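You operate a simulated robot arm through the tools that you are given. There is no shell and no other tool. Be economical: measure what you need, move in short steps, check, and stop when the job is done.

The job below is to be done with a simulated two-armed robot. You get a single attempt, and the scene is never put back.

## Task
Pick up the closed carton labelled "export" from the terminal bench with one hand, pass it to the other hand and put it on the packing bench. Set down upright: closed carton.

The check looks at the end state, three seconds after you hand in, the way a careful person would. Anything else that was tipped, shoved, dropped, spilled or broken makes it a failure.

## Robot
Two 7-joint arms with two-finger parallel grippers on one trunk, on a base that drives. Base frame: it is fixed to the floor where the robot stands at the start and does not move with it; the origin is under the middle of the robot, x ahead of it, y to its left, z up; the surface under the hand at the start is at about z = 0.8. Units: m, rad, N and s.
The left shoulder is at the start at [0.08, 0.131, 0.947], the right one opposite. With the tool pointing down near the work surface each hand reaches from about 0.4 to 0.86 m from the robot's upright axis, wherever it stands, measured 20 degrees to its own side. Places, roughly: packing bench [-0.3, 1.9, 0.8]. Payload 1.57 kg a hand.
The tool frame of a hand sits at the grasp point between the pads (the TCP): z along the fingers, y along the line on which they close. The tips reach 0.03 m beyond it. The gripper opens to 0.11 m. The fingers are 0.024 m wide and 0.012 m thick; the gripper's body (0.048 by 0.112 m) begins 0.078 m behind the TCP.
Orientation is told as [roll, pitch, yaw] about the base's x, y, z axes, in that order, counted from this pose: with the fingers straight down and closing along the base's y, the tool's x points along the base's -x, its y along +y and its z along -z.

## Interface
- The arms move only by the tool apply_moves. It takes "left_moves", "right_moves" or both (then of equal length, played together; a hand with none holds still); each is a list of rows, each a list of 6 numbers: the shift along the tool's x, y, z in m, then the turn, a rotation vector about the tool's x, y, z in rad. In form: [[x, y, z, ax, ay, az], ...]. A call has 1 to 12 rows; each row is the pose to reach, as a shift and turn from the pose commanded when the call began, along the tool's axes at that moment. "left_grip" and "right_grip" are, for a hand that has rows, the closure, from 0 (fully open) to 1 (shut), set as the call begins (left out, the last holds). Each row takes 0.2 s and may step no farther than 0.05 m and 0.15 rad from the row before; otherwise, or with a gripper value out of range, the whole call is refused. Where a pose cannot be reached the arm comes as near as it can. A force on the tool above 40 N (or 10 N above the force at the start of the call, whichever is more), or a blocked arm, ends the call early, and 0.2 s more pass. Each finger travels about 0.108 m/s and halts on what it meets, pressing with about 42 N; the grip force reading is that of the motor and also rises with nothing between the fingers. The clock runs only during rows and for 0.2 s after the last one: add rows that repeat a pose to give the fingers time. The reply holds the time, the measured pose of the TCP, the force on the tool along the base axes, the opening and the grip force, in the units named above and with some noise, with the torque about the TCP (base axes, N m) and any sound that the robot's microphone picked up.
- Cameras (640 x 400 px; columns grow to the right, rows downward): "scene" is now at [-0.063, -0.0259, 1.4313]; the picture's right is [-0.18, -0.98, 0.00], its down [-0.51, 0.09, -0.86] and it looks along [0.84, -0.15, -0.52] (base axes); focal length 293 px, centre (320, 200). "left" rides on the left gripper at [0.07, -0.016, -0.141] in its tool frame; the picture's right is [0.23, 0.97, 0.00], its down [-0.86, 0.20, -0.48] and it looks along [-0.47, 0.11, 0.88] (tool axes); focal length 222 px, centre (320, 200). "right" rides on the right gripper at [0.07, 0.016, -0.141] in its tool frame; the picture's right is [-0.23, 0.97, 0.00], its down [-0.86, -0.20, -0.48] and it looks along [-0.47, -0.11, 0.88] (tool axes); focal length 222 px, centre (320, 200).
- capture(camera): a new picture of that camera. The clock stands still meanwhile.
- roll_base(legs): drives the robot by 1 to 6 legs, each [ahead, left, turn to the left] in m, m and rad, along the robot's own axes; the way and the turn of a leg run together, so that a leg with both is an arc; at most 1.5 m and 3.142 rad a leg. The arms and the cameras ride along, it lands a little off, and it stops where it bumps. It gives what a move gives.
- turn_head(pan, tilt): turns the head with the scene camera to pan (to the left, within 1.902 rad either way) and tilt (down, from -0.506 to 1.204), counted from straight ahead of the robot. It gives what a move gives.
- measure_at(camera, pixels): for up to 12 pixels [column, row] of the newest picture of that camera ("zoom" is the newest enlarged one), the place [x, y, z] in the base frame of the surface seen there, good to about 0.002 m, but the place of the scene camera against the robot may be out by one fixed shift of up to 0.025 m in any direction. The clock stands still meanwhile.
- zoom(camera, box): a new picture of the part [left, top, right, bottom] of that camera's present view, enlarged. The clock stands still meanwhile.
- sign_off(): hands the job in; it is judged then, once.

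Keep the steps short. Do not move on a guess: measure, check each grasp and each placing, and mend mistakes. In all there are 80 turns and 70 pictures (those below and enlarged ones count). Leave the grippers open and the arms clear of the work at the hand-in unless told otherwise, and finish with a single line.

The tools are called as a command line: name --argument value ..., lists and objects as JSON in quotes. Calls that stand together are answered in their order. apply_moves: Moves the arms, as the interface text tells. Its arguments: {"type":"object","properties":{"left_moves":{"type":"array","items":{"type":"array","items":{"type":"number"}}},"left_grip":{"type":"number"},"right_moves":{"type":"array","items":{"type":"array","items":{"type":"number"}}},"right_grip":{"type":"number"}},"required":[]} The other tools are called the same way: roll_base (legs) drives the base; turn_head (pan, tilt) turns the head that bears the scene camera; capture (camera) takes a picture; measure_at (camera, pixels) gives the place of the surface under pixels of a picture; zoom (camera, box) takes an enlarged picture of a part of a camera's view; sign_off () hands the job in.

At the start:

```text
time_s: 0.0
left_eef_pos: [0.5532, 0.1785, 1.1051]
left_ee_rot: [0.0, -0.001, 0.001]
left_wrist_force: [-0.4, 0.9, -0.3]
left_wrist_torque: [0.01, 0.02, -0.02]
left_grip_width: 0.1099
left_gripper_force: 0.0
right_eef_pos: [0.5125, -0.3095, 1.1004]
right_ee_rot: [0.002, 0.001, 0.0]
right_wrist_force: [0.2, -0.4, -0.3]
right_wrist_torque: [-0.03, 0.01, 0.0]
right_grip_width: 0.11
right_gripper_force: 0.0
robot x, y, heading: [0.0002, -0.0, 0.002]
head pan, tilt: [-0.182, 0.543]
```

scene: 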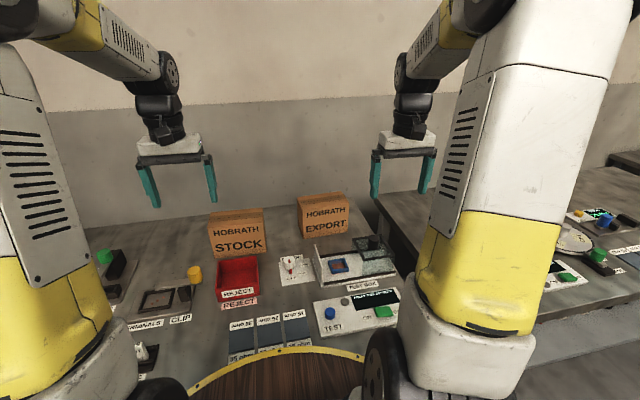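
right: 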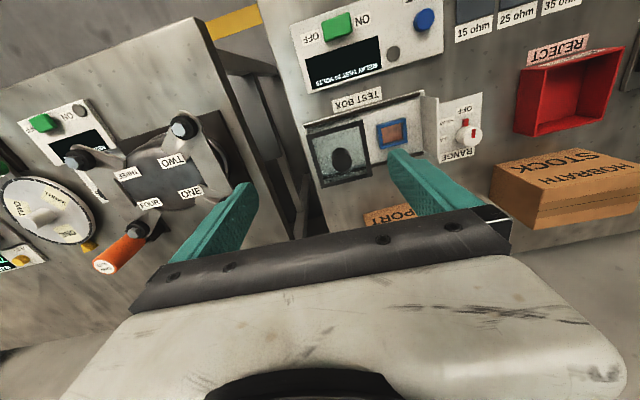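
left: 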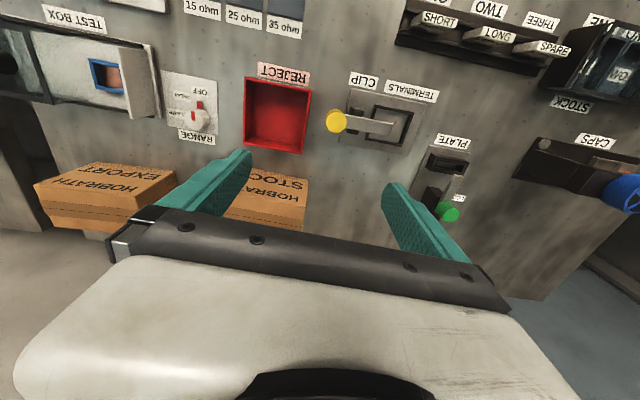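

The "EXPORT" carton is at about (323,215) in the scene picture. I'll enlarge it to measure its corners.

zoom --camera "scene" --box '[200, 170, 400, 295]'

zoom --camera "left" --box '[0, 100, 320, 300]'

```text
3.20 times, centred on (300, 232) of scene
```

zoom: 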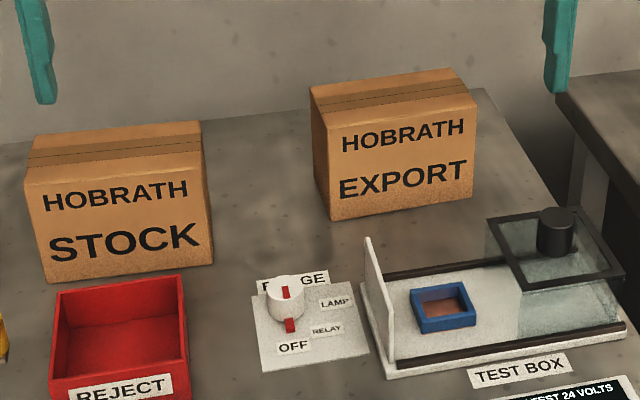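

```text
2.00 times, centred on (160, 200) of left
```

zoom: 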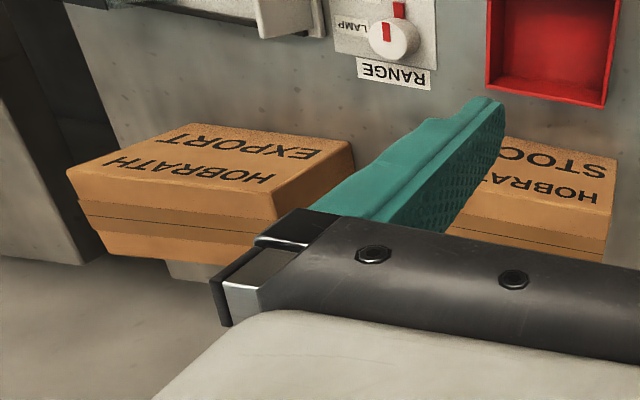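

Now I measure the carton's corners and faces with the left wrist camera (no fixed shift) and, for comparison, with the scene camera.

measure_at --camera "left" --pixels '[[37, 189], [134, 207], [93, 165], [172, 173], [45, 205], [58, 226], [125, 230], [100, 216], [160, 185]]'

measure_at --camera "scene" --pixels '[[299, 207], [347, 200], [304, 236], [347, 228], [298, 198], [341, 192], [322, 200], [300, 222]]'

```text
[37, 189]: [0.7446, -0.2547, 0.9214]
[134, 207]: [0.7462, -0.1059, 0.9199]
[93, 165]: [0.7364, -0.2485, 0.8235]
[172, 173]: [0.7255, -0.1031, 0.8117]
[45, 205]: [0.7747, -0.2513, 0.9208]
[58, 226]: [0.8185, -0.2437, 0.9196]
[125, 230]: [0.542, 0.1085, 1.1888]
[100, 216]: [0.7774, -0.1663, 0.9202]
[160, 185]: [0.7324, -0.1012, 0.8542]
```

```text
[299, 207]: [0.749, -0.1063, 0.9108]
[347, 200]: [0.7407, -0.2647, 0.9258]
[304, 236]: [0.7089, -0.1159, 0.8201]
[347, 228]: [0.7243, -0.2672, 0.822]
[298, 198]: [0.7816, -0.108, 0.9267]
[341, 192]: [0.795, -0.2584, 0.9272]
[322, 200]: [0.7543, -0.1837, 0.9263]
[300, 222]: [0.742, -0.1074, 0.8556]
```

The carton spans about x 0.735–0.825, y −0.255…−0.103, z 0.81–0.92, so it can be gripped across its depth (along x). Next I look at the packing bench on the left and measure the wall behind the carton.

measure_at --camera "scene" --pixels '[[320, 150], [320, 185], [370, 200], [280, 210], [378, 215]]'

turn_head --pan 1.7 --tilt 0.45

capture --camera "scene"

```text
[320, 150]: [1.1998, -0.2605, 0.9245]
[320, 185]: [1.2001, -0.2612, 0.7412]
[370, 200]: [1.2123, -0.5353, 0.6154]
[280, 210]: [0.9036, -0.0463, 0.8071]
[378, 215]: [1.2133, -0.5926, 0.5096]
```

```text
time_s: 1.9
left_eef_pos: [0.5542, 0.1772, 1.1056]
left_ee_rot: [-0.001, 0.001, 0.001]
left_wrist_force: [0.2, -0.4, 0.6]
left_wrist_torque: [-0.01, 0.03, 0.02]
left_grip_width: 0.11
left_gripper_force: 0.0
right_eef_pos: [0.5133, -0.3093, 1.0995]
right_ee_rot: [-0.001, 0.0, -0.001]
right_wrist_force: [-0.9, 0.2, -0.5]
right_wrist_torque: [-0.01, 0.01, 0.03]
right_grip_width: 0.11
right_gripper_force: 0.0
robot x, y, heading: [0.0018, 0.0056, -0.001]
head pan, tilt: [1.7, 0.45]
```

```text
64 pictures are left
```

scene: 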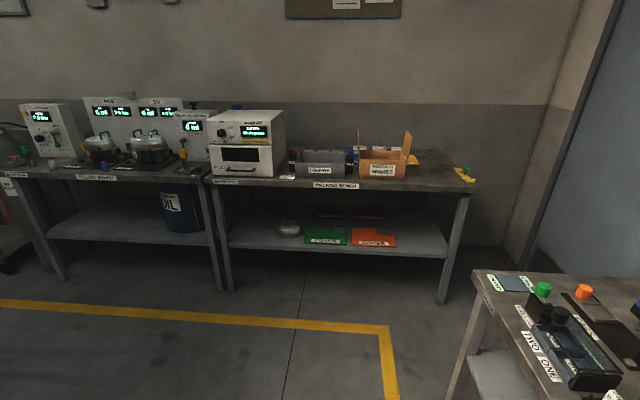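

zoom --camera "scene" --box '[200, 95, 490, 276]'

measure_at --camera "scene" --pixels '[[430, 180], [430, 170], [470, 190], [410, 185], [260, 184], [340, 188], [400, 177], [362, 176], [465, 175], [440, 160], [500, 272], [340, 183]]'

```text
2.21 times, centred on (345, 186) of scene
```

zoom: 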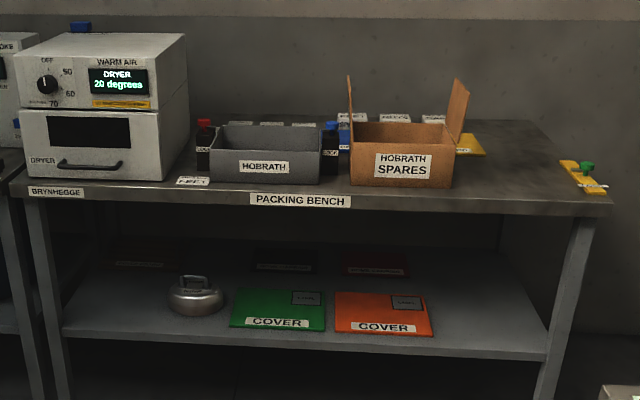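

```text
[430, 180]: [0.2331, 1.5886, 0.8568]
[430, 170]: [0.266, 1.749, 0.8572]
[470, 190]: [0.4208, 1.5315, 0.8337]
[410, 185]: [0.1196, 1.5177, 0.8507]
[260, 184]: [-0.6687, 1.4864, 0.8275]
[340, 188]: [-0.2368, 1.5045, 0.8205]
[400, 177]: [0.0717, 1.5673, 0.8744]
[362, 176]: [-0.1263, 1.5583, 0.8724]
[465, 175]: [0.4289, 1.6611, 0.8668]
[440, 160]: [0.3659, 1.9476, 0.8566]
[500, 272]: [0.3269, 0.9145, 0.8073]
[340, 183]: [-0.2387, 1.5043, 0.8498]
```

The packing bench top is at z ≈ 0.855 and its front edge at y ≈ 1.505. The area around x 0.15–0.38, y 1.53–1.9 is free. Next I turn the right hand so it closes along x, with its camera side pointing outwards to −y, and turn the left hand the opposite way.

apply_moves --right_moves '[[0, 0, 0, 0, 0, -0.143], [0, 0, 0, 0, 0, -0.286], [0, 0, 0, 0, 0, -0.429], [0, 0, 0, 0, 0, -0.572], [0, 0, 0, 0, 0, -0.715], [0, 0, 0, 0, 0, -0.858], [0, 0, 0, 0, 0, -1.0], [0, 0, 0, 0, 0, -1.143], [0, 0, 0, 0, 0, -1.286], [0, 0, 0, 0, 0, -1.429], [0, 0, 0, 0, 0, -1.571], [0, 0, 0, 0, 0, -1.571]]' --left_moves '[[0, 0, 0, 0, 0, 0.143], [0, 0, 0, 0, 0, 0.286], [0, 0, 0, 0, 0, 0.429], [0, 0, 0, 0, 0, 0.572], [0, 0, 0, 0, 0, 0.715], [0, 0, 0, 0, 0, 0.858], [0, 0, 0, 0, 0, 1.0], [0, 0, 0, 0, 0, 1.143], [0, 0, 0, 0, 0, 1.286], [0, 0, 0, 0, 0, 1.429], [0, 0, 0, 0, 0, 1.571], [0, 0, 0, 0, 0, 1.571]]' --right_grip 0 --left_grip 0

turn_head --pan -0.2 --tilt 0.55

capture --camera "scene"

capture --camera "right"

```text
time_s: 4.5
left_eef_pos: [0.5532, 0.1768, 1.1057]
left_ee_rot: [0.001, 0.002, -1.572]
left_wrist_force: [0.2, -0.6, 0.8]
left_wrist_torque: [-0.04, 0.02, 0.02]
left_grip_width: 0.1103
left_gripper_force: 0.1
right_eef_pos: [0.5134, -0.3089, 1.1004]
right_ee_rot: [0.0, 0.0, 1.574]
right_wrist_force: [-1.5, -0.4, 0.7]
right_wrist_torque: [-0.03, 0.01, 0.03]
right_grip_width: 0.1101
right_gripper_force: 0.1
robot x, y, heading: [-0.0015, 0.0007, 0.003]
head pan, tilt: [1.7, 0.45]
```

```text
time_s: 6.3
left_eef_pos: [0.5543, 0.1768, 1.104]
left_ee_rot: [0.0, 0.0, -1.571]
left_wrist_force: [0.5, 0.6, -0.3]
left_wrist_torque: [0.05, -0.01, 0.0]
left_grip_width: 0.1099
left_gripper_force: 0.1
right_eef_pos: [0.5136, -0.3098, 1.1008]
right_ee_rot: [0.0, -0.001, 1.572]
right_wrist_force: [0.1, -1.0, 0.7]
right_wrist_torque: [0.02, 0.0, 0.01]
right_grip_width: 0.1102
right_gripper_force: 0.0
robot x, y, heading: [-0.0001, 0.0027, 0.001]
head pan, tilt: [-0.201, 0.55]
```

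```text
62 pictures are left
```

scene: 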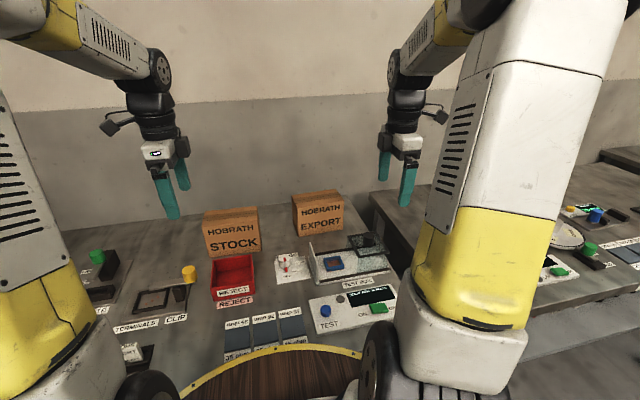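

```text
61 pictures are left
```

right: 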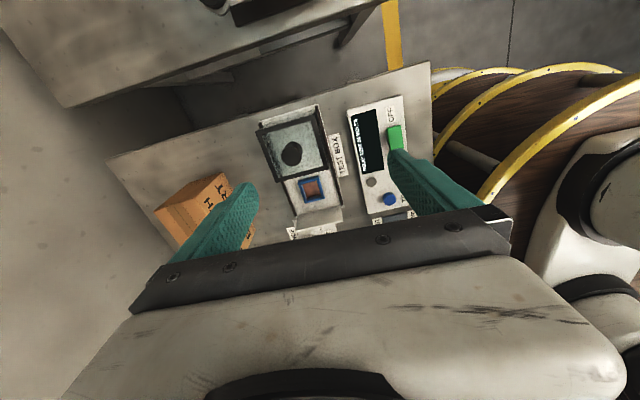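

Both hands turned as planned. Now I move the right hand over the carton at a safe height, leaning it 0.35 rad outwards to leave room for the left hand beside it later.

apply_moves --right_moves '[[-0.015, -0.039, 0, 0, -0.05, 0], [-0.03, -0.078, 0, 0, -0.1, 0], [-0.045, -0.117, 0, 0, -0.15, 0], [-0.06, -0.156, 0, 0, -0.2, 0], [-0.075, -0.195, 0, 0, -0.25, 0], [-0.09, -0.234, 0, 0, -0.3, 0], [-0.1, -0.268, 0, 0, -0.35, 0], [-0.1, -0.268, 0, 0, -0.35, 0]]'

capture --camera "right"

capture --camera "scene"

```text
time_s: 8.1
left_eef_pos: [0.5543, 0.1763, 1.1057]
left_ee_rot: [0.0, 0.0, -1.571]
left_wrist_force: [-0.8, 0.6, 0.2]
left_wrist_torque: [-0.02, 0.0, 0.02]
left_grip_width: 0.1101
left_gripper_force: 0.1
right_eef_pos: [0.7725, -0.2066, 1.0956]
right_ee_rot: [0.002, -0.35, 1.571]
right_wrist_force: [-0.2, 0.2, -0.3]
right_wrist_torque: [-0.01, -0.02, 0.02]
right_grip_width: 0.1101
right_gripper_force: 0.1
right hand out of reach, approached as far as the arm can: row 7, 8
robot x, y, heading: [0.0019, -0.0026, -0.001]
head pan, tilt: [-0.201, 0.55]
```

```text
60 pictures are left
```

right: 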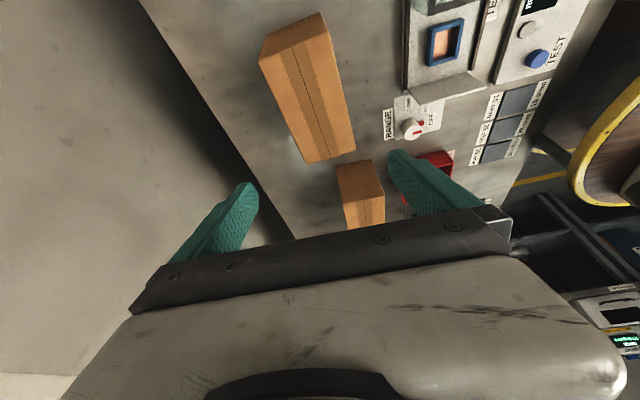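

```text
59 pictures are left
```

scene: 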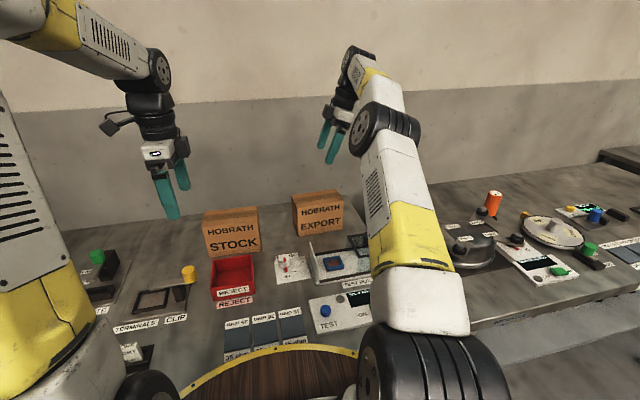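

The target is near the reach limit at this height; lower down it should be easier. I measure the carton top from this close view.

measure_at --camera "right" --pixels '[[262, 66], [318, 14], [305, 160], [354, 148], [290, 42], [330, 152], [310, 95], [325, 75], [352, 120], [300, 200], [285, 150]]'

zoom --camera "right" --box '[230, 0, 390, 180]'

```text
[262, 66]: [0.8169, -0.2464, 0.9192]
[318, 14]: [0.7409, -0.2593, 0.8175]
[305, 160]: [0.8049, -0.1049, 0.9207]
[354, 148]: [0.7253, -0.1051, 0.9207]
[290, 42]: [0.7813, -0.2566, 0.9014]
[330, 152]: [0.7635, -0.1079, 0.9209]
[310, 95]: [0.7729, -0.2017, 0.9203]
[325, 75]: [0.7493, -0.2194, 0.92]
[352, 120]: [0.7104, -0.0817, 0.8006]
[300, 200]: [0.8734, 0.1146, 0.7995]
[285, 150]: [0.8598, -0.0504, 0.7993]
```

```text
2.22 times, centred on (310, 90) of right
```

zoom: 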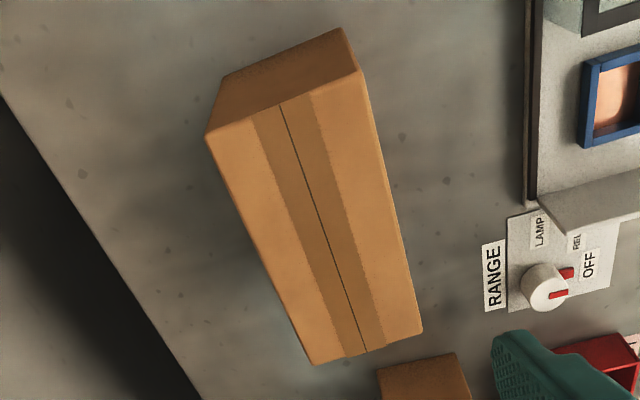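

The carton seems slightly turned (about 0.08 rad). I refine using the enlarged picture: the seam line and the edges.

measure_at --camera "zoom" --pixels '[[284, 112], [362, 345], [358, 78], [417, 325], [212, 140], [308, 355], [300, 160], [340, 280], [362, 120], [405, 290], [230, 185], [290, 315]]'

```text
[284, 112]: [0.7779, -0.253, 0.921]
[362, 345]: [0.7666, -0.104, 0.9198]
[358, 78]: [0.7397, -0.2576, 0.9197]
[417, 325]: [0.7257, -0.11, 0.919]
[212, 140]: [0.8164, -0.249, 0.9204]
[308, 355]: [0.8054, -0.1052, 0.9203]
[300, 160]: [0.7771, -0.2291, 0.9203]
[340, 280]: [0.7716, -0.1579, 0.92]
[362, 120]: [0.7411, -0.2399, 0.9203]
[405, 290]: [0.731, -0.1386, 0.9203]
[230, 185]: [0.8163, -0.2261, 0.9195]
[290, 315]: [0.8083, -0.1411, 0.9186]
```

The carton's yaw is about +0.08 rad. Its centre is at (0.772, −0.179), size about 0.152 × 0.08 × 0.12 m, top at z = 0.920. I add the 0.08 rad yaw and lower the hand to about z = 1.02, still clear, to check the position.

apply_moves --right_moves '[[0.0137, 0.0035, 0.0375, -0.0137, 0, -0.0375], [0.0274, 0.007, 0.0751, -0.0274, 0, -0.0751], [0.0274, 0.007, 0.0751, -0.0274, 0, -0.0751]]'

capture --camera "right"

```text
time_s: 8.9
left_eef_pos: [0.5541, 0.177, 1.1054]
left_ee_rot: [0.0, -0.001, -1.57]
left_wrist_force: [-0.2, 1.1, 0.1]
left_wrist_torque: [0.0, -0.04, 0.01]
left_grip_width: 0.11
left_gripper_force: 0.0
right_eef_pos: [0.7638, -0.209, 1.015]
right_ee_rot: [0.0, -0.351, 1.65]
right_wrist_force: [0.4, 0.2, 0.2]
right_wrist_torque: [0.01, 0.0, -0.01]
right_grip_width: 0.1099
right_gripper_force: 0.1
robot x, y, heading: [0.0008, 0.001, 0.001]
head pan, tilt: [-0.201, 0.55]
```

```text
57 pictures are left
```

right: 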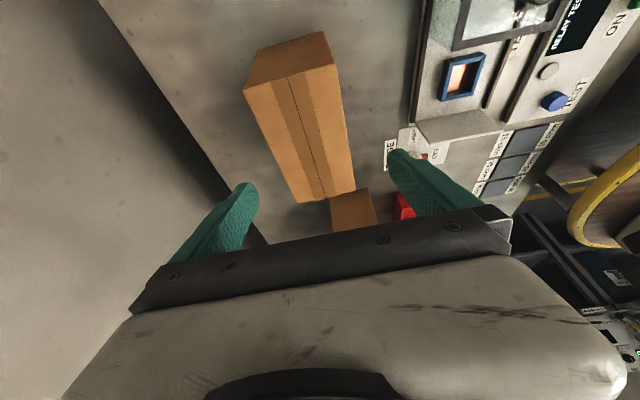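

The hand is at x = 0.764 and the target is 0.774. I correct that and lower until the tips are about 1 cm above the carton top.

apply_moves --right_moves '[[0.0008, -0.0106, -0.0003, 0, 0, 0], [0.0103, -0.0106, 0.0255, 0, 0, 0], [0.0197, -0.0106, 0.0514, 0, 0, 0], [0.0197, -0.0106, 0.0514, 0, 0, 0]]'

capture --camera "right"

zoom --camera "scene" --box '[240, 100, 400, 240]'

```text
time_s: 9.9
left_eef_pos: [0.5542, 0.1774, 1.106]
left_ee_rot: [0.0, 0.0, -1.571]
left_wrist_force: [0.1, 0.3, 0.0]
left_wrist_torque: [0.0, -0.01, 0.01]
left_grip_width: 0.1097
left_gripper_force: 0.1
right_eef_pos: [0.776, -0.2089, 0.962]
right_ee_rot: [0.0, -0.35, 1.651]
right_wrist_force: [-0.3, 0.3, 0.1]
right_wrist_torque: [0.05, -0.01, -0.02]
right_grip_width: 0.1098
right_gripper_force: 0.0
robot x, y, heading: [-0.0013, -0.0009, -0.003]
head pan, tilt: [-0.201, 0.55]
```

```text
56 pictures are left
```

right: 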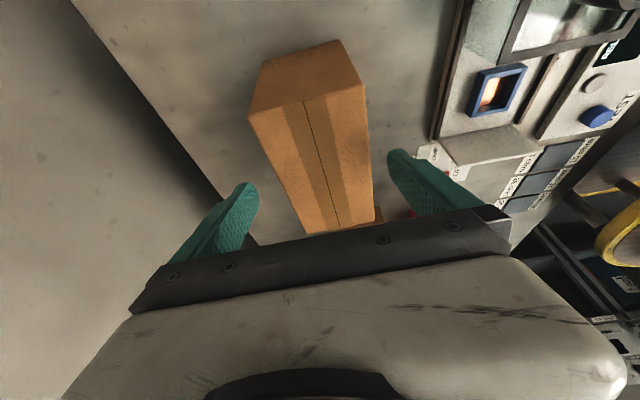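

```text
2.86 times, centred on (320, 170) of scene
```

zoom: 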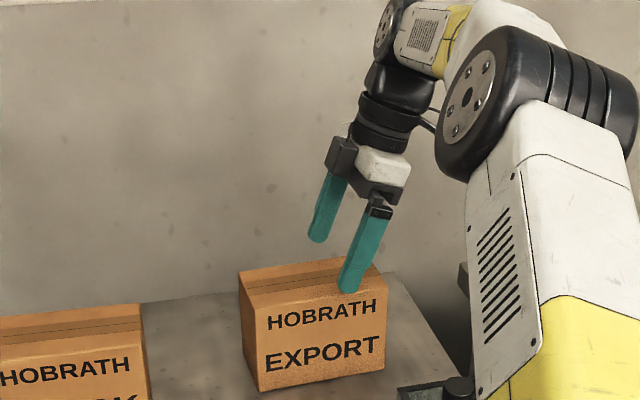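

The fingers straddle the carton evenly. I lower the hand to z ≈ 0.886.

apply_moves --right_moves '[[0.0087, 0.0015, 0.0238, 0, 0, 0], [0.0174, 0.0015, 0.0476, 0, 0, 0], [0.0261, 0.0015, 0.0714, 0, 0, 0], [0.0261, 0.0015, 0.0714, 0, 0, 0]]'

capture --camera "right"

capture --camera "scene"

```text
time_s: 10.9
left_eef_pos: [0.5538, 0.1771, 1.1059]
left_ee_rot: [0.001, 0.0, -1.571]
left_wrist_force: [-0.9, -0.8, -0.6]
left_wrist_torque: [0.01, 0.01, -0.02]
left_grip_width: 0.11
left_gripper_force: 0.1
right_eef_pos: [0.7732, -0.2064, 0.886]
right_ee_rot: [0.0, -0.349, 1.651]
right_wrist_force: [0.0, -0.4, 0.1]
right_wrist_torque: [0.0, -0.01, 0.0]
right_grip_width: 0.1098
right_gripper_force: 0.1
robot x, y, heading: [0.0001, 0.0018, 0.002]
head pan, tilt: [-0.201, 0.55]
```

```text
54 pictures are left
```

right: 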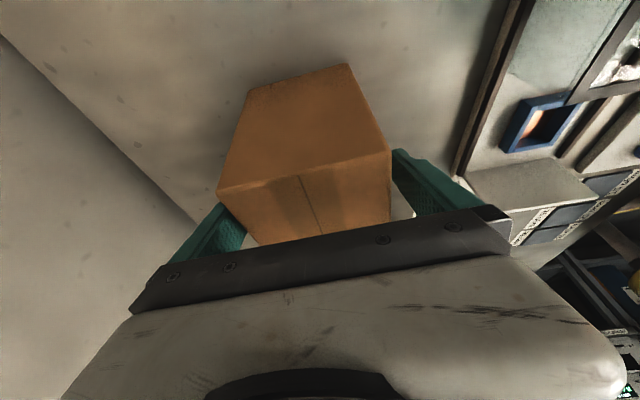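

```text
53 pictures are left
```

scene: 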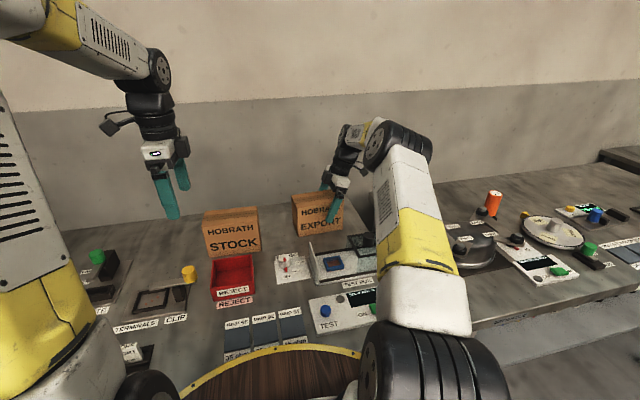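

Both fingers are beside the carton. I close the grip, holding still.

apply_moves --right_moves '[[0, 0, 0, 0, 0, 0], [0, 0, 0, 0, 0, 0], [0, 0, 0, 0, 0, 0], [0, 0, 0, 0, 0, 0]]' --right_grip 1

```text
time_s: 11.9
left_eef_pos: [0.5539, 0.1768, 1.1047]
left_ee_rot: [0.001, 0.0, -1.572]
left_wrist_force: [1.0, 0.0, 0.7]
left_wrist_torque: [-0.01, 0.02, 0.01]
left_grip_width: 0.1101
left_gripper_force: 0.0
right_eef_pos: [0.7721, -0.207, 0.8875]
right_ee_rot: [0.0, -0.348, 1.652]
right_wrist_force: [2.7, -1.2, -0.2]
right_wrist_torque: [-0.1, 0.08, 0.08]
right_grip_width: 0.0849
right_gripper_force: 42.1
robot x, y, heading: [-0.0045, -0.0011, 0.006]
head pan, tilt: [-0.201, 0.55]
```

It is gripped at 0.085 m width with 42 N. I lift it 3 cm to feel the weight and check for slip.

apply_moves --right_moves '[[-0.0034, 0, -0.0094, 0, 0, 0], [-0.0069, 0, -0.0188, 0, 0, 0], [-0.0103, 0, -0.0282, 0, 0, 0], [-0.0103, 0, -0.0282, 0, 0, 0]]'

zoom --camera "scene" --box '[240, 140, 400, 260]'

capture --camera "right"

```text
time_s: 12.9
left_eef_pos: [0.5542, 0.1762, 1.1055]
left_ee_rot: [0.0, -0.001, -1.571]
left_wrist_force: [0.8, 0.1, 0.2]
left_wrist_torque: [0.0, 0.01, 0.03]
left_grip_width: 0.1099
left_gripper_force: 0.1
right_eef_pos: [0.7729, -0.2065, 0.9163]
right_ee_rot: [0.0, -0.35, 1.651]
right_wrist_force: [0.3, 0.1, -4.9]
right_wrist_torque: [-0.13, -0.04, 0.0]
right_grip_width: 0.085
right_gripper_force: 42.1
robot x, y, heading: [0.0021, -0.0013, -0.0]
head pan, tilt: [-0.201, 0.55]
```

```text
3.33 times, centred on (320, 200) of scene
```

zoom: 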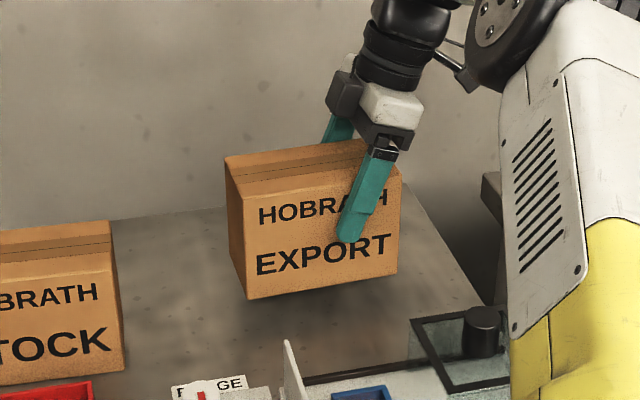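

```text
51 pictures are left
```

right: 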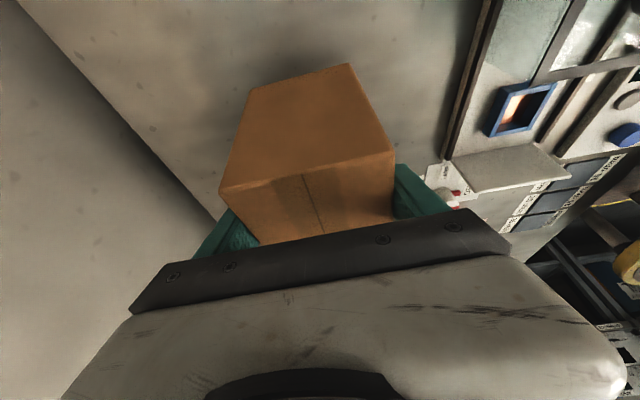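

The weight is about 4.9 N, and the carton hangs level without slipping. I lift it clear, then bring it in front of the robot to about (0.52, −0.04, 1.11), turning out the 0.08 yaw.

apply_moves --right_moves '[[-0.0149, 0, -0.0407, 0, 0, 0], [-0.0297, 0, -0.0814, 0, 0, 0], [-0.0446, 0, -0.1221, 0, 0, 0], [-0.073, 0.0337, -0.1209, 0.0039, 0, 0.0107], [-0.1013, 0.0673, -0.1196, 0.0078, 0, 0.0215], [-0.1297, 0.101, -0.1184, 0.0117, 0, 0.0322], [-0.158, 0.1347, -0.1172, 0.0156, 0, 0.0429], [-0.1864, 0.1684, -0.116, 0.0196, 0, 0.0537], [-0.2148, 0.202, -0.1147, 0.0235, 0, 0.0644], [-0.2431, 0.2357, -0.1135, 0.0274, 0, 0.0751], [-0.2431, 0.2357, -0.1135, 0.0274, 0, 0.0751]]'

capture --camera "scene"

capture --camera "left"

```text
time_s: 15.3
left_eef_pos: [0.5543, 0.1769, 1.1042]
left_ee_rot: [0.001, -0.001, -1.571]
left_wrist_force: [0.3, 1.0, 0.3]
left_wrist_torque: [0.0, -0.02, 0.01]
left_grip_width: 0.1102
left_gripper_force: 0.0
right_eef_pos: [0.5252, -0.0397, 1.1052]
right_ee_rot: [0.002, -0.353, 1.57]
right_wrist_force: [-1.0, 0.4, -5.1]
right_wrist_torque: [-0.18, 0.01, -0.02]
right_grip_width: 0.0848
right_gripper_force: 42.1
robot x, y, heading: [-0.0015, 0.0028, 0.003]
head pan, tilt: [-0.201, 0.55]
```

```text
50 pictures are left
```

scene: 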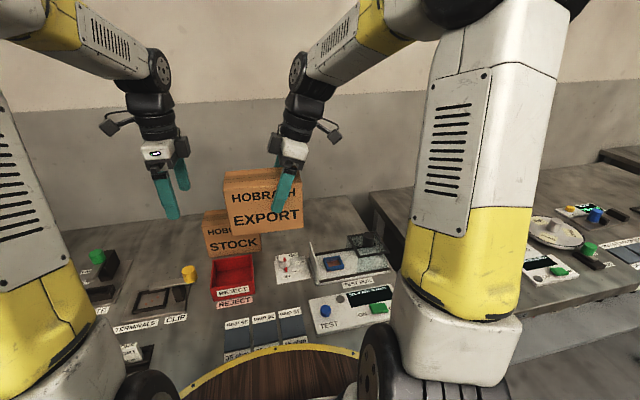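

```text
49 pictures are left
```

left: 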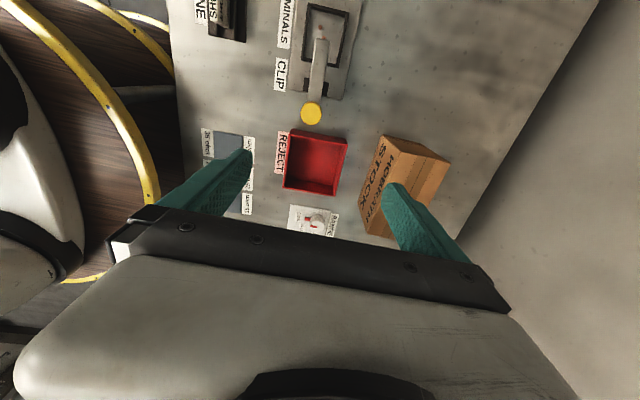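

The carton is held and level. I raise the left hand to z ≈ 1.215 and lean it outward 0.35 rad to see the carton's top.

apply_moves --left_moves '[[0, -0.005, -0.03, 0, -0.07, 0], [0, -0.011, -0.06, 0, -0.14, 0], [0, -0.018, -0.09, 0, -0.21, 0], [0, -0.024, -0.11, 0, -0.28, 0], [0, -0.029, -0.11, 0, -0.35, 0], [0, -0.029, -0.11, 0, -0.35, 0]]'

capture --camera "left"

capture --camera "scene"

```text
time_s: 16.7
left_eef_pos: [0.5241, 0.1759, 1.2131]
left_ee_rot: [0.0, -0.352, -1.57]
left_wrist_force: [0.7, -0.2, -1.1]
left_wrist_torque: [-0.01, -0.01, 0.01]
left_grip_width: 0.1101
left_gripper_force: 0.0
right_eef_pos: [0.5254, -0.0399, 1.1054]
right_ee_rot: [0.0, -0.35, 1.572]
right_wrist_force: [-0.1, 0.2, -4.8]
right_wrist_torque: [-0.17, 0.02, 0.0]
right_grip_width: 0.0847
right_gripper_force: 41.7
robot x, y, heading: [0.0048, -0.0051, -0.001]
head pan, tilt: [-0.201, 0.55]
```

```text
48 pictures are left
```

left: 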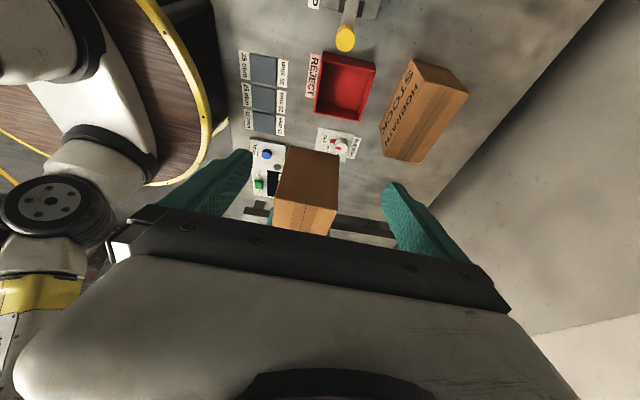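

```text
47 pictures are left
```

scene: 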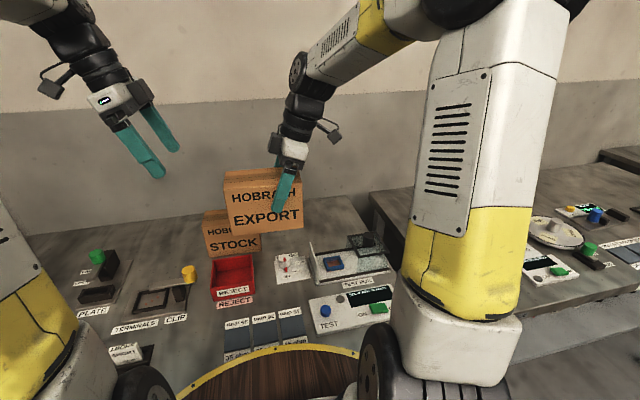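

I measure the held carton in the left picture: its end face and top near (306,180)–(300,225).

measure_at --camera "left" --pixels '[[279, 198], [334, 207], [282, 150], [338, 157], [306, 180], [277, 222], [328, 230], [305, 225], [290, 212], [320, 215]]'

zoom --camera "left" --box '[240, 130, 380, 250]'

```text
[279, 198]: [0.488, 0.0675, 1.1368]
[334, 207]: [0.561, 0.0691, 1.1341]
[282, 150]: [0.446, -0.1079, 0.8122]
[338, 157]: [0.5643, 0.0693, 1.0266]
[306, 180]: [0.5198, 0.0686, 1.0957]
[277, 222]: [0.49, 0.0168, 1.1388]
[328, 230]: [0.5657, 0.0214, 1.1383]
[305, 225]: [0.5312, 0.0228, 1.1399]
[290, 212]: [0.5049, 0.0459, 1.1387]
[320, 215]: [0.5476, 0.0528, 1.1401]
```

```text
3.33 times, centred on (310, 190) of left
```

zoom: 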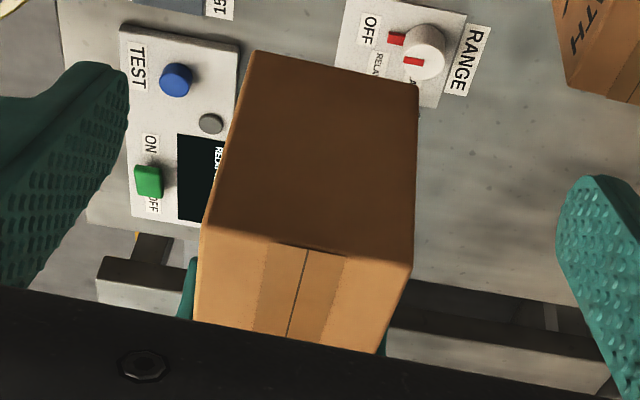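

The carton's end face is at y ≈ 0.069, it spans x 0.487–0.566, and its top is at z ≈ 1.139. I bring the left hand to a stand-off 0.1 m back along its finger axis from the intended grasp (0.526, 0.024, 1.105).

apply_moves --left_moves '[[-0.035, 0.001, 0.018, 0, 0, 0], [-0.07, 0.002, 0.036, 0, 0, 0], [-0.106, 0.002, 0.0536, 0, 0, 0], [-0.106, 0.002, 0.0536, 0, 0, 0]]'

capture --camera "left"

zoom --camera "scene" --box '[140, 60, 380, 240]'

```text
time_s: 17.7
left_eef_pos: [0.5248, 0.0602, 1.1996]
left_ee_rot: [0.0, -0.351, -1.571]
left_wrist_force: [0.7, 0.5, 0.7]
left_wrist_torque: [-0.02, 0.04, -0.04]
left_grip_width: 0.1099
left_gripper_force: 0.2
right_eef_pos: [0.5244, -0.0392, 1.1044]
right_ee_rot: [0.0, -0.349, 1.57]
right_wrist_force: [0.6, -0.3, -4.6]
right_wrist_torque: [-0.2, -0.03, 0.01]
right_grip_width: 0.0852
right_gripper_force: 42.3
robot x, y, heading: [-0.0005, -0.0044, -0.003]
head pan, tilt: [-0.201, 0.55]
```

```text
45 pictures are left
```

left: 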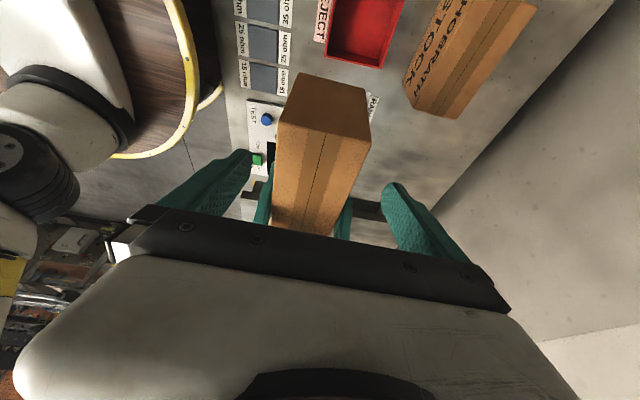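

```text
2.22 times, centred on (260, 150) of scene
```

zoom: 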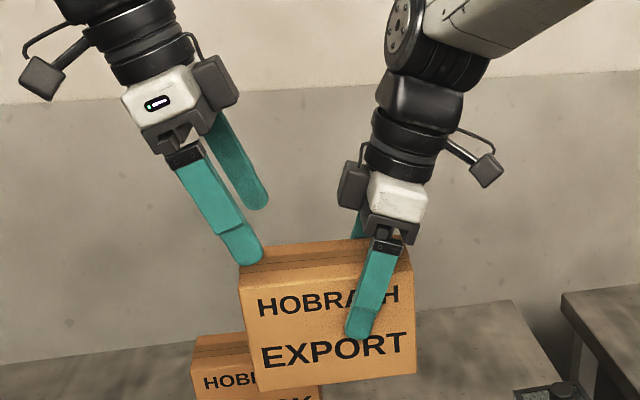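

Clearance between the two hands is good: about 5 cm would remain after the advance. I advance 0.1 m along the left finger axis.

apply_moves --left_moves '[[0, 0.001, 0.033, 0, 0, 0], [0, 0.001, 0.067, 0, 0, 0], [0, 0.001, 0.1, 0, 0, 0], [0, 0.001, 0.1, 0, 0, 0]]'

capture --camera "left"

zoom --camera "scene" --box '[140, 60, 380, 240]'

```text
time_s: 18.7
left_eef_pos: [0.5273, 0.0251, 1.1041]
left_ee_rot: [-0.001, -0.347, -1.573]
left_wrist_force: [-1.1, 0.5, 0.3]
left_wrist_torque: [0.0, 0.02, -0.02]
left_grip_width: 0.1099
left_gripper_force: 0.0
right_eef_pos: [0.5242, -0.04, 1.105]
right_ee_rot: [0.0, -0.35, 1.57]
right_wrist_force: [0.1, 0.4, -5.3]
right_wrist_torque: [-0.16, -0.02, 0.02]
right_grip_width: 0.0848
right_gripper_force: 42.4
robot x, y, heading: [-0.001, -0.0007, 0.001]
head pan, tilt: [-0.201, 0.55]
```

```text
43 pictures are left
```

left: 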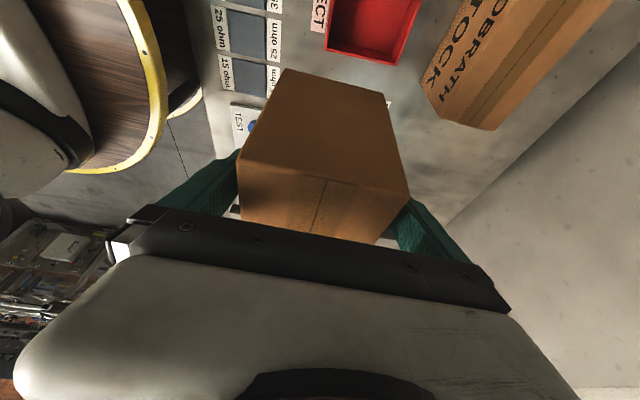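

```text
2.22 times, centred on (260, 150) of scene
```

zoom: 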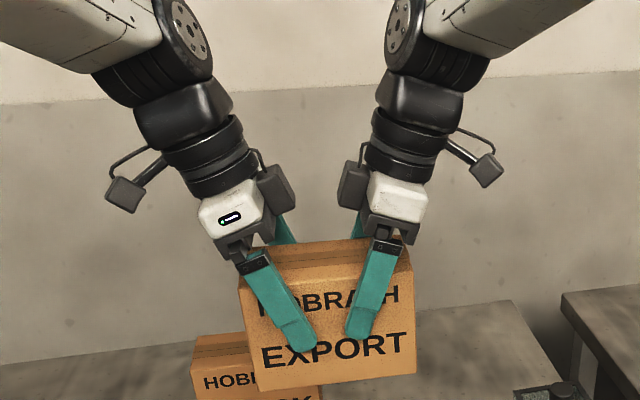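

The left fingers straddle the carton with clear gaps. I close the left hand.

apply_moves --left_moves '[[0, 0, 0, 0, 0, 0], [0, 0, 0, 0, 0, 0], [0, 0, 0, 0, 0, 0], [0, 0, 0, 0, 0, 0]]' --left_grip 1

```text
time_s: 19.7
left_eef_pos: [0.5262, 0.0252, 1.1037]
left_ee_rot: [-0.004, -0.35, -1.571]
left_wrist_force: [-31.8, 3.7, 7.7]
left_wrist_torque: [-1.29, -1.8, -0.82]
left_grip_width: 0.0852
left_gripper_force: 41.9
right_eef_pos: [0.5276, -0.0395, 1.1055]
right_ee_rot: [-0.002, -0.351, 1.567]
right_wrist_force: [31.9, -3.9, -11.9]
right_wrist_torque: [0.72, 1.76, -1.22]
right_grip_width: 0.0851
right_gripper_force: 42.4
robot x, y, heading: [-0.0001, 0.001, 0.002]
head pan, tilt: [-0.201, 0.55]
```

Both hands grip, but they push against each other with about 32 N along x. I relieve this by nudging the left hand 3 mm towards −x.

apply_moves --left_moves '[[0, -0.0015, 0, 0, 0, 0], [0, -0.003, 0, 0, 0, 0]]'

```text
time_s: 20.3
left_eef_pos: [0.5242, 0.0257, 1.106]
left_ee_rot: [-0.001, -0.35, -1.567]
left_wrist_force: [-12.1, 5.2, -0.2]
left_wrist_torque: [-0.33, 0.82, -0.06]
left_grip_width: 0.0849
left_gripper_force: 42.2
right_eef_pos: [0.5238, -0.039, 1.1046]
right_ee_rot: [-0.002, -0.349, 1.574]
right_wrist_force: [13.1, -5.3, -0.8]
right_wrist_torque: [0.54, -0.82, -0.77]
right_grip_width: 0.0851
right_gripper_force: 42.5
robot x, y, heading: [0.0022, 0.0005, -0.0]
head pan, tilt: [-0.201, 0.55]
```

The force is down to 12 N. One more millimetre, then I open the right hand while it holds still.

apply_moves --left_moves '[[0, -0.0012, 0, 0, 0, 0], [0, -0.0012, 0, 0, 0, 0]]'

apply_moves --right_moves '[[0, 0, 0, 0, 0, 0], [0, 0, 0, 0, 0, 0], [0, 0, 0, 0, 0, 0]]' --right_grip 0

zoom --camera "scene" --box '[140, 60, 380, 240]'

capture --camera "right"

```text
time_s: 20.9
left_eef_pos: [0.5241, 0.0262, 1.106]
left_ee_rot: [0.0, -0.349, -1.568]
left_wrist_force: [6.6, 10.3, -12.2]
left_wrist_torque: [-0.16, 2.16, 0.0]
left_grip_width: 0.0849
left_gripper_force: 42.0
right_eef_pos: [0.5247, -0.0378, 1.1053]
right_ee_rot: [0.0, -0.35, 1.575]
right_wrist_force: [-6.4, -10.8, 11.3]
right_wrist_torque: [1.12, -2.16, 0.37]
right_grip_width: 0.0848
right_gripper_force: 41.6
robot x, y, heading: [-0.0013, -0.0027, 0.001]
head pan, tilt: [-0.201, 0.55]
```

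```text
time_s: 21.7
left_eef_pos: [0.5218, 0.0255, 1.1062]
left_ee_rot: [0.0, -0.351, -1.57]
left_wrist_force: [-0.2, -0.6, -5.8]
left_wrist_torque: [0.17, 0.0, 0.0]
left_grip_width: 0.0848
left_gripper_force: 41.4
right_eef_pos: [0.5245, -0.0395, 1.1036]
right_ee_rot: [-0.001, -0.35, 1.569]
right_wrist_force: [-0.5, 0.2, -0.5]
right_wrist_torque: [0.01, 0.03, -0.01]
right_grip_width: 0.11
right_gripper_force: 0.1
robot x, y, heading: [-0.0016, 0.0006, 0.0]
head pan, tilt: [-0.201, 0.55]
```

```text
2.22 times, centred on (260, 150) of scene
```

zoom: 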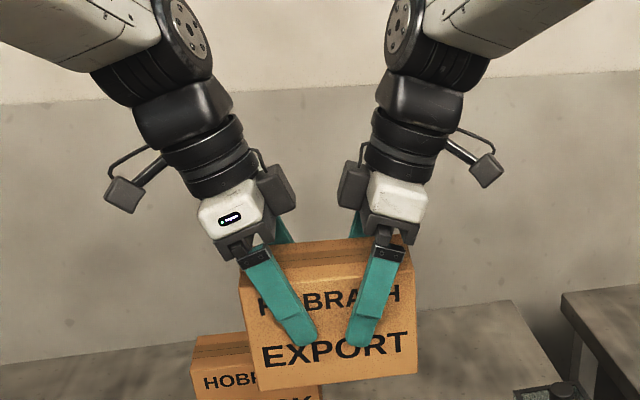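

```text
40 pictures are left
```

right: 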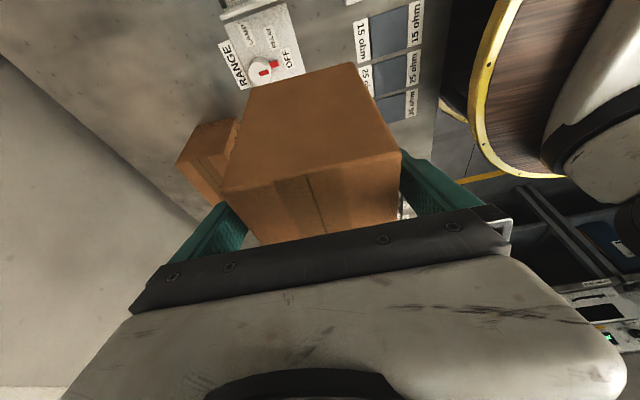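

The left hand carries the full weight and the right fingers are clear of the carton. I withdraw the right hand along its finger axis, then move it outwards.

apply_moves --right_moves '[[0, -0.001, -0.03, 0, 0, 0], [0, -0.001, -0.07, 0, 0, 0], [0, -0.001, -0.12, 0, 0, 0], [0.04, 0, -0.134, 0, 0.05, 0], [0.08, 0, -0.148, 0, 0.1, 0], [0.12, 0, -0.162, 0, 0.15, 0], [0.16, 0, -0.177, 0, 0.2, 0], [0.2, 0, -0.192, 0, 0.25, 0], [0.235, 0, -0.206, 0, 0.3, 0], [0.235, 0, -0.206, 0, 0.3, 0]]'

turn_head --pan 1.2 --tilt 0.8

capture --camera "scene"

turn_head --pan 1.9 --tilt 0.8

capture --camera "scene"

```text
time_s: 23.9
left_eef_pos: [0.5223, 0.0249, 1.1057]
left_ee_rot: [0.0, -0.349, -1.572]
left_wrist_force: [0.4, 0.5, -5.1]
left_wrist_torque: [0.14, 0.02, 0.02]
left_grip_width: 0.0847
left_gripper_force: 41.5
right_eef_pos: [0.5246, -0.3302, 1.2202]
right_ee_rot: [0.0, -0.05, 1.572]
right_wrist_force: [-0.1, 0.6, -0.1]
right_wrist_torque: [-0.03, -0.03, 0.0]
right_grip_width: 0.1101
right_gripper_force: 0.0
robot x, y, heading: [-0.0001, -0.0019, -0.002]
head pan, tilt: [-0.201, 0.55]
```

```text
time_s: 25.4
left_eef_pos: [0.523, 0.0233, 1.1046]
left_ee_rot: [0.001, -0.348, -1.571]
left_wrist_force: [-0.6, 0.1, -4.8]
left_wrist_torque: [0.17, 0.0, -0.01]
left_grip_width: 0.0848
left_gripper_force: 41.5
right_eef_pos: [0.5242, -0.3282, 1.22]
right_ee_rot: [0.0, -0.05, 1.571]
right_wrist_force: [0.5, 0.5, -0.8]
right_wrist_torque: [-0.02, -0.01, -0.01]
right_grip_width: 0.1098
right_gripper_force: 0.0
robot x, y, heading: [-0.0008, -0.0018, -0.0]
head pan, tilt: [1.201, 0.799]
```

```text
39 pictures are left
```

scene: 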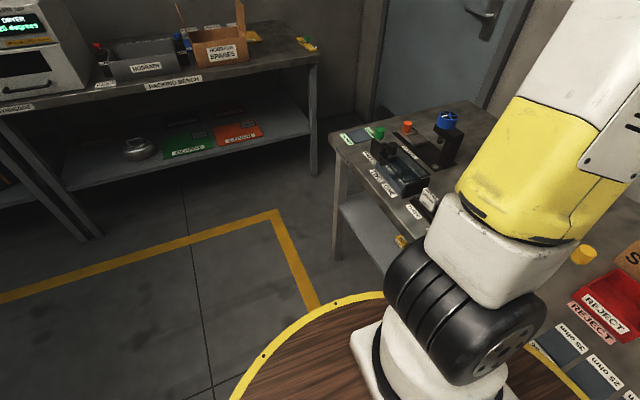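

```text
time_s: 26.5
left_eef_pos: [0.5221, 0.0244, 1.1055]
left_ee_rot: [0.001, -0.349, -1.571]
left_wrist_force: [0.2, -1.0, -4.9]
left_wrist_torque: [0.16, 0.01, 0.03]
left_grip_width: 0.0851
left_gripper_force: 41.8
right_eef_pos: [0.5247, -0.3281, 1.2208]
right_ee_rot: [0.002, -0.05, 1.572]
right_wrist_force: [0.0, -0.4, -0.4]
right_wrist_torque: [0.01, 0.01, -0.01]
right_grip_width: 0.1099
right_gripper_force: 0.2
robot x, y, heading: [-0.0025, -0.0014, -0.005]
head pan, tilt: [1.901, 0.799]
```

```text
38 pictures are left
```

scene: 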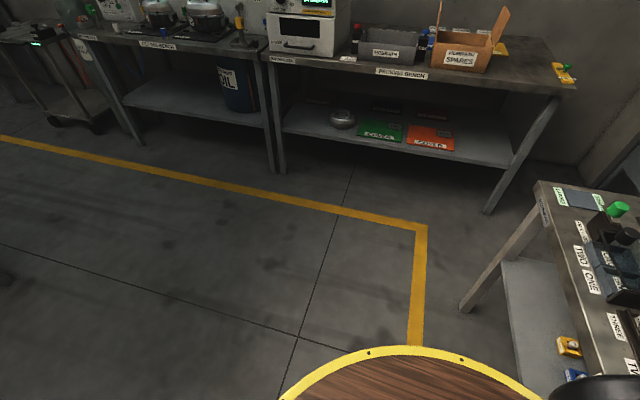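

The wooden disc with the yellow rim looks like the robot's base. I measure it, the bench corners and the floor.

measure_at --camera "scene" --pixels '[[410, 350], [320, 368], [480, 360], [537, 185], [560, 196], [400, 74], [574, 88], [360, 300], [485, 62], [500, 75], [540, 60], [200, 350]]'

zoom --camera "scene" --box '[320, 0, 600, 110]'

```text
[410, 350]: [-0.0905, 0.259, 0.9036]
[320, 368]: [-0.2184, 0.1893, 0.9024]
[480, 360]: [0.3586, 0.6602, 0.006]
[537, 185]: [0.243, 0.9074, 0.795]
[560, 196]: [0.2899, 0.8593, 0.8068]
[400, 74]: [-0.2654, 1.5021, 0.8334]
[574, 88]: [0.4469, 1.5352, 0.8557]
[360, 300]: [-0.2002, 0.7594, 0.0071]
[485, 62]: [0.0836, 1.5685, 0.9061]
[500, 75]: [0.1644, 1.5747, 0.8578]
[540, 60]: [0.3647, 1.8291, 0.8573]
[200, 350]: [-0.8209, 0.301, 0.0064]
```

```text
2.29 times, centred on (460, 55) of scene
```

zoom: 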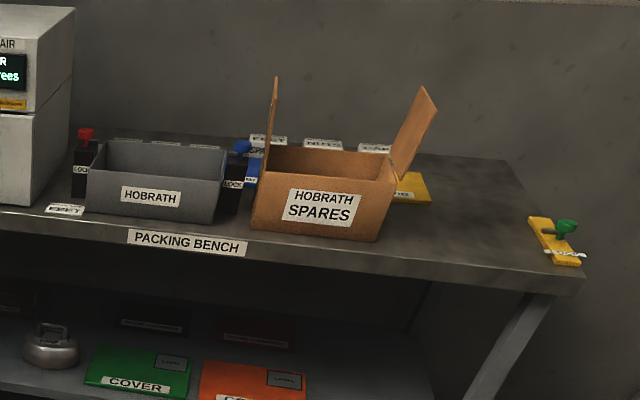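

I measure the flap tip of the SPARES carton and the small items, so I can pick a free spot.

measure_at --camera "zoom" --pixels '[[430, 105], [428, 95], [395, 175], [383, 235], [425, 202], [428, 180], [532, 222], [560, 262], [450, 215], [430, 245], [480, 240], [470, 190]]'

```text
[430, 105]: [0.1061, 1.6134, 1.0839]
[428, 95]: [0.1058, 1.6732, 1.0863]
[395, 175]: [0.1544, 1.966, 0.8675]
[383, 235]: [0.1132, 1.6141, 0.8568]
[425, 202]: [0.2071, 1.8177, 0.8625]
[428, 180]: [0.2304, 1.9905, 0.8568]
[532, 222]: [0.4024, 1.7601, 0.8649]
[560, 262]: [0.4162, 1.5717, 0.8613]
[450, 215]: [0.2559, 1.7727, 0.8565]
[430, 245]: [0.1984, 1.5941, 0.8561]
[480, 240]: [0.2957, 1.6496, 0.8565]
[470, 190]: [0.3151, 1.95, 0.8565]
```

The free spot is about (0.265, 1.67), between the SPARES carton (x < 0.11, flap to z 1.085), the yellow piece (x < 0.215, y > 1.81) and the green tool (x > 0.39). I raise the carton 6 cm, back off 0.25 m, then strafe left in two parts.

apply_moves --left_moves '[[-0.0103, 0, -0.0282, 0, 0, 0], [-0.0206, 0, -0.0563, 0, 0, 0], [-0.0206, 0, -0.0563, 0, 0, 0]]'

roll_base --legs '[[-0.25, 0, 0], [0, 0.55, 0]]'

turn_head --pan 0.8 --tilt 0.6

capture --camera "scene"

```text
time_s: 27.3
left_eef_pos: [0.5246, 0.0239, 1.1676]
left_ee_rot: [0.0, -0.351, -1.571]
left_wrist_force: [-0.1, 0.5, -4.5]
left_wrist_torque: [0.18, -0.01, 0.01]
left_grip_width: 0.085
left_gripper_force: 42.2
right_eef_pos: [0.5247, -0.3288, 1.2196]
right_ee_rot: [0.0, -0.05, 1.569]
right_wrist_force: [-0.6, 0.5, -0.1]
right_wrist_torque: [-0.01, -0.03, -0.02]
right_grip_width: 0.11
right_gripper_force: 0.2
robot x, y, heading: [-0.0002, -0.0026, 0.004]
head pan, tilt: [1.901, 0.799]
```

```text
time_s: 31.9
left_eef_pos: [0.2729, 0.5797, 1.1655]
left_ee_rot: [0.001, -0.349, -1.574]
left_wrist_force: [-0.3, -0.3, -4.9]
left_wrist_torque: [0.16, -0.02, 0.03]
left_grip_width: 0.0848
left_gripper_force: 41.8
right_eef_pos: [0.2718, 0.2272, 1.2193]
right_ee_rot: [0.0, -0.05, 1.57]
right_wrist_force: [-0.7, 0.1, 0.7]
right_wrist_torque: [-0.04, -0.02, -0.03]
right_grip_width: 0.11
right_gripper_force: 0.0
robot x, y, heading: [-0.2523, 0.5583, -0.002]
head pan, tilt: [1.901, 0.799]
```

```text
time_s: 33.3
left_eef_pos: [0.2731, 0.58, 1.1679]
left_ee_rot: [0.001, -0.349, -1.572]
left_wrist_force: [-0.3, -0.3, -4.4]
left_wrist_torque: [0.19, 0.01, -0.01]
left_grip_width: 0.0849
left_gripper_force: 41.9
right_eef_pos: [0.2715, 0.2271, 1.2195]
right_ee_rot: [0.001, -0.049, 1.57]
right_wrist_force: [0.2, 0.2, 0.3]
right_wrist_torque: [-0.01, 0.04, 0.01]
right_grip_width: 0.1102
right_gripper_force: 0.1
robot x, y, heading: [-0.2533, 0.5564, -0.004]
head pan, tilt: [0.799, 0.6]
```

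```text
36 pictures are left
```

scene: 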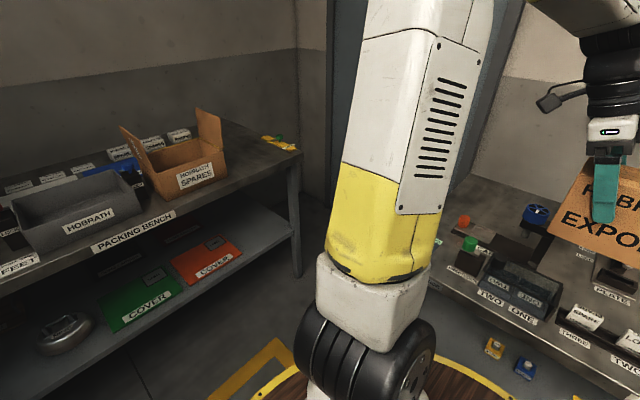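

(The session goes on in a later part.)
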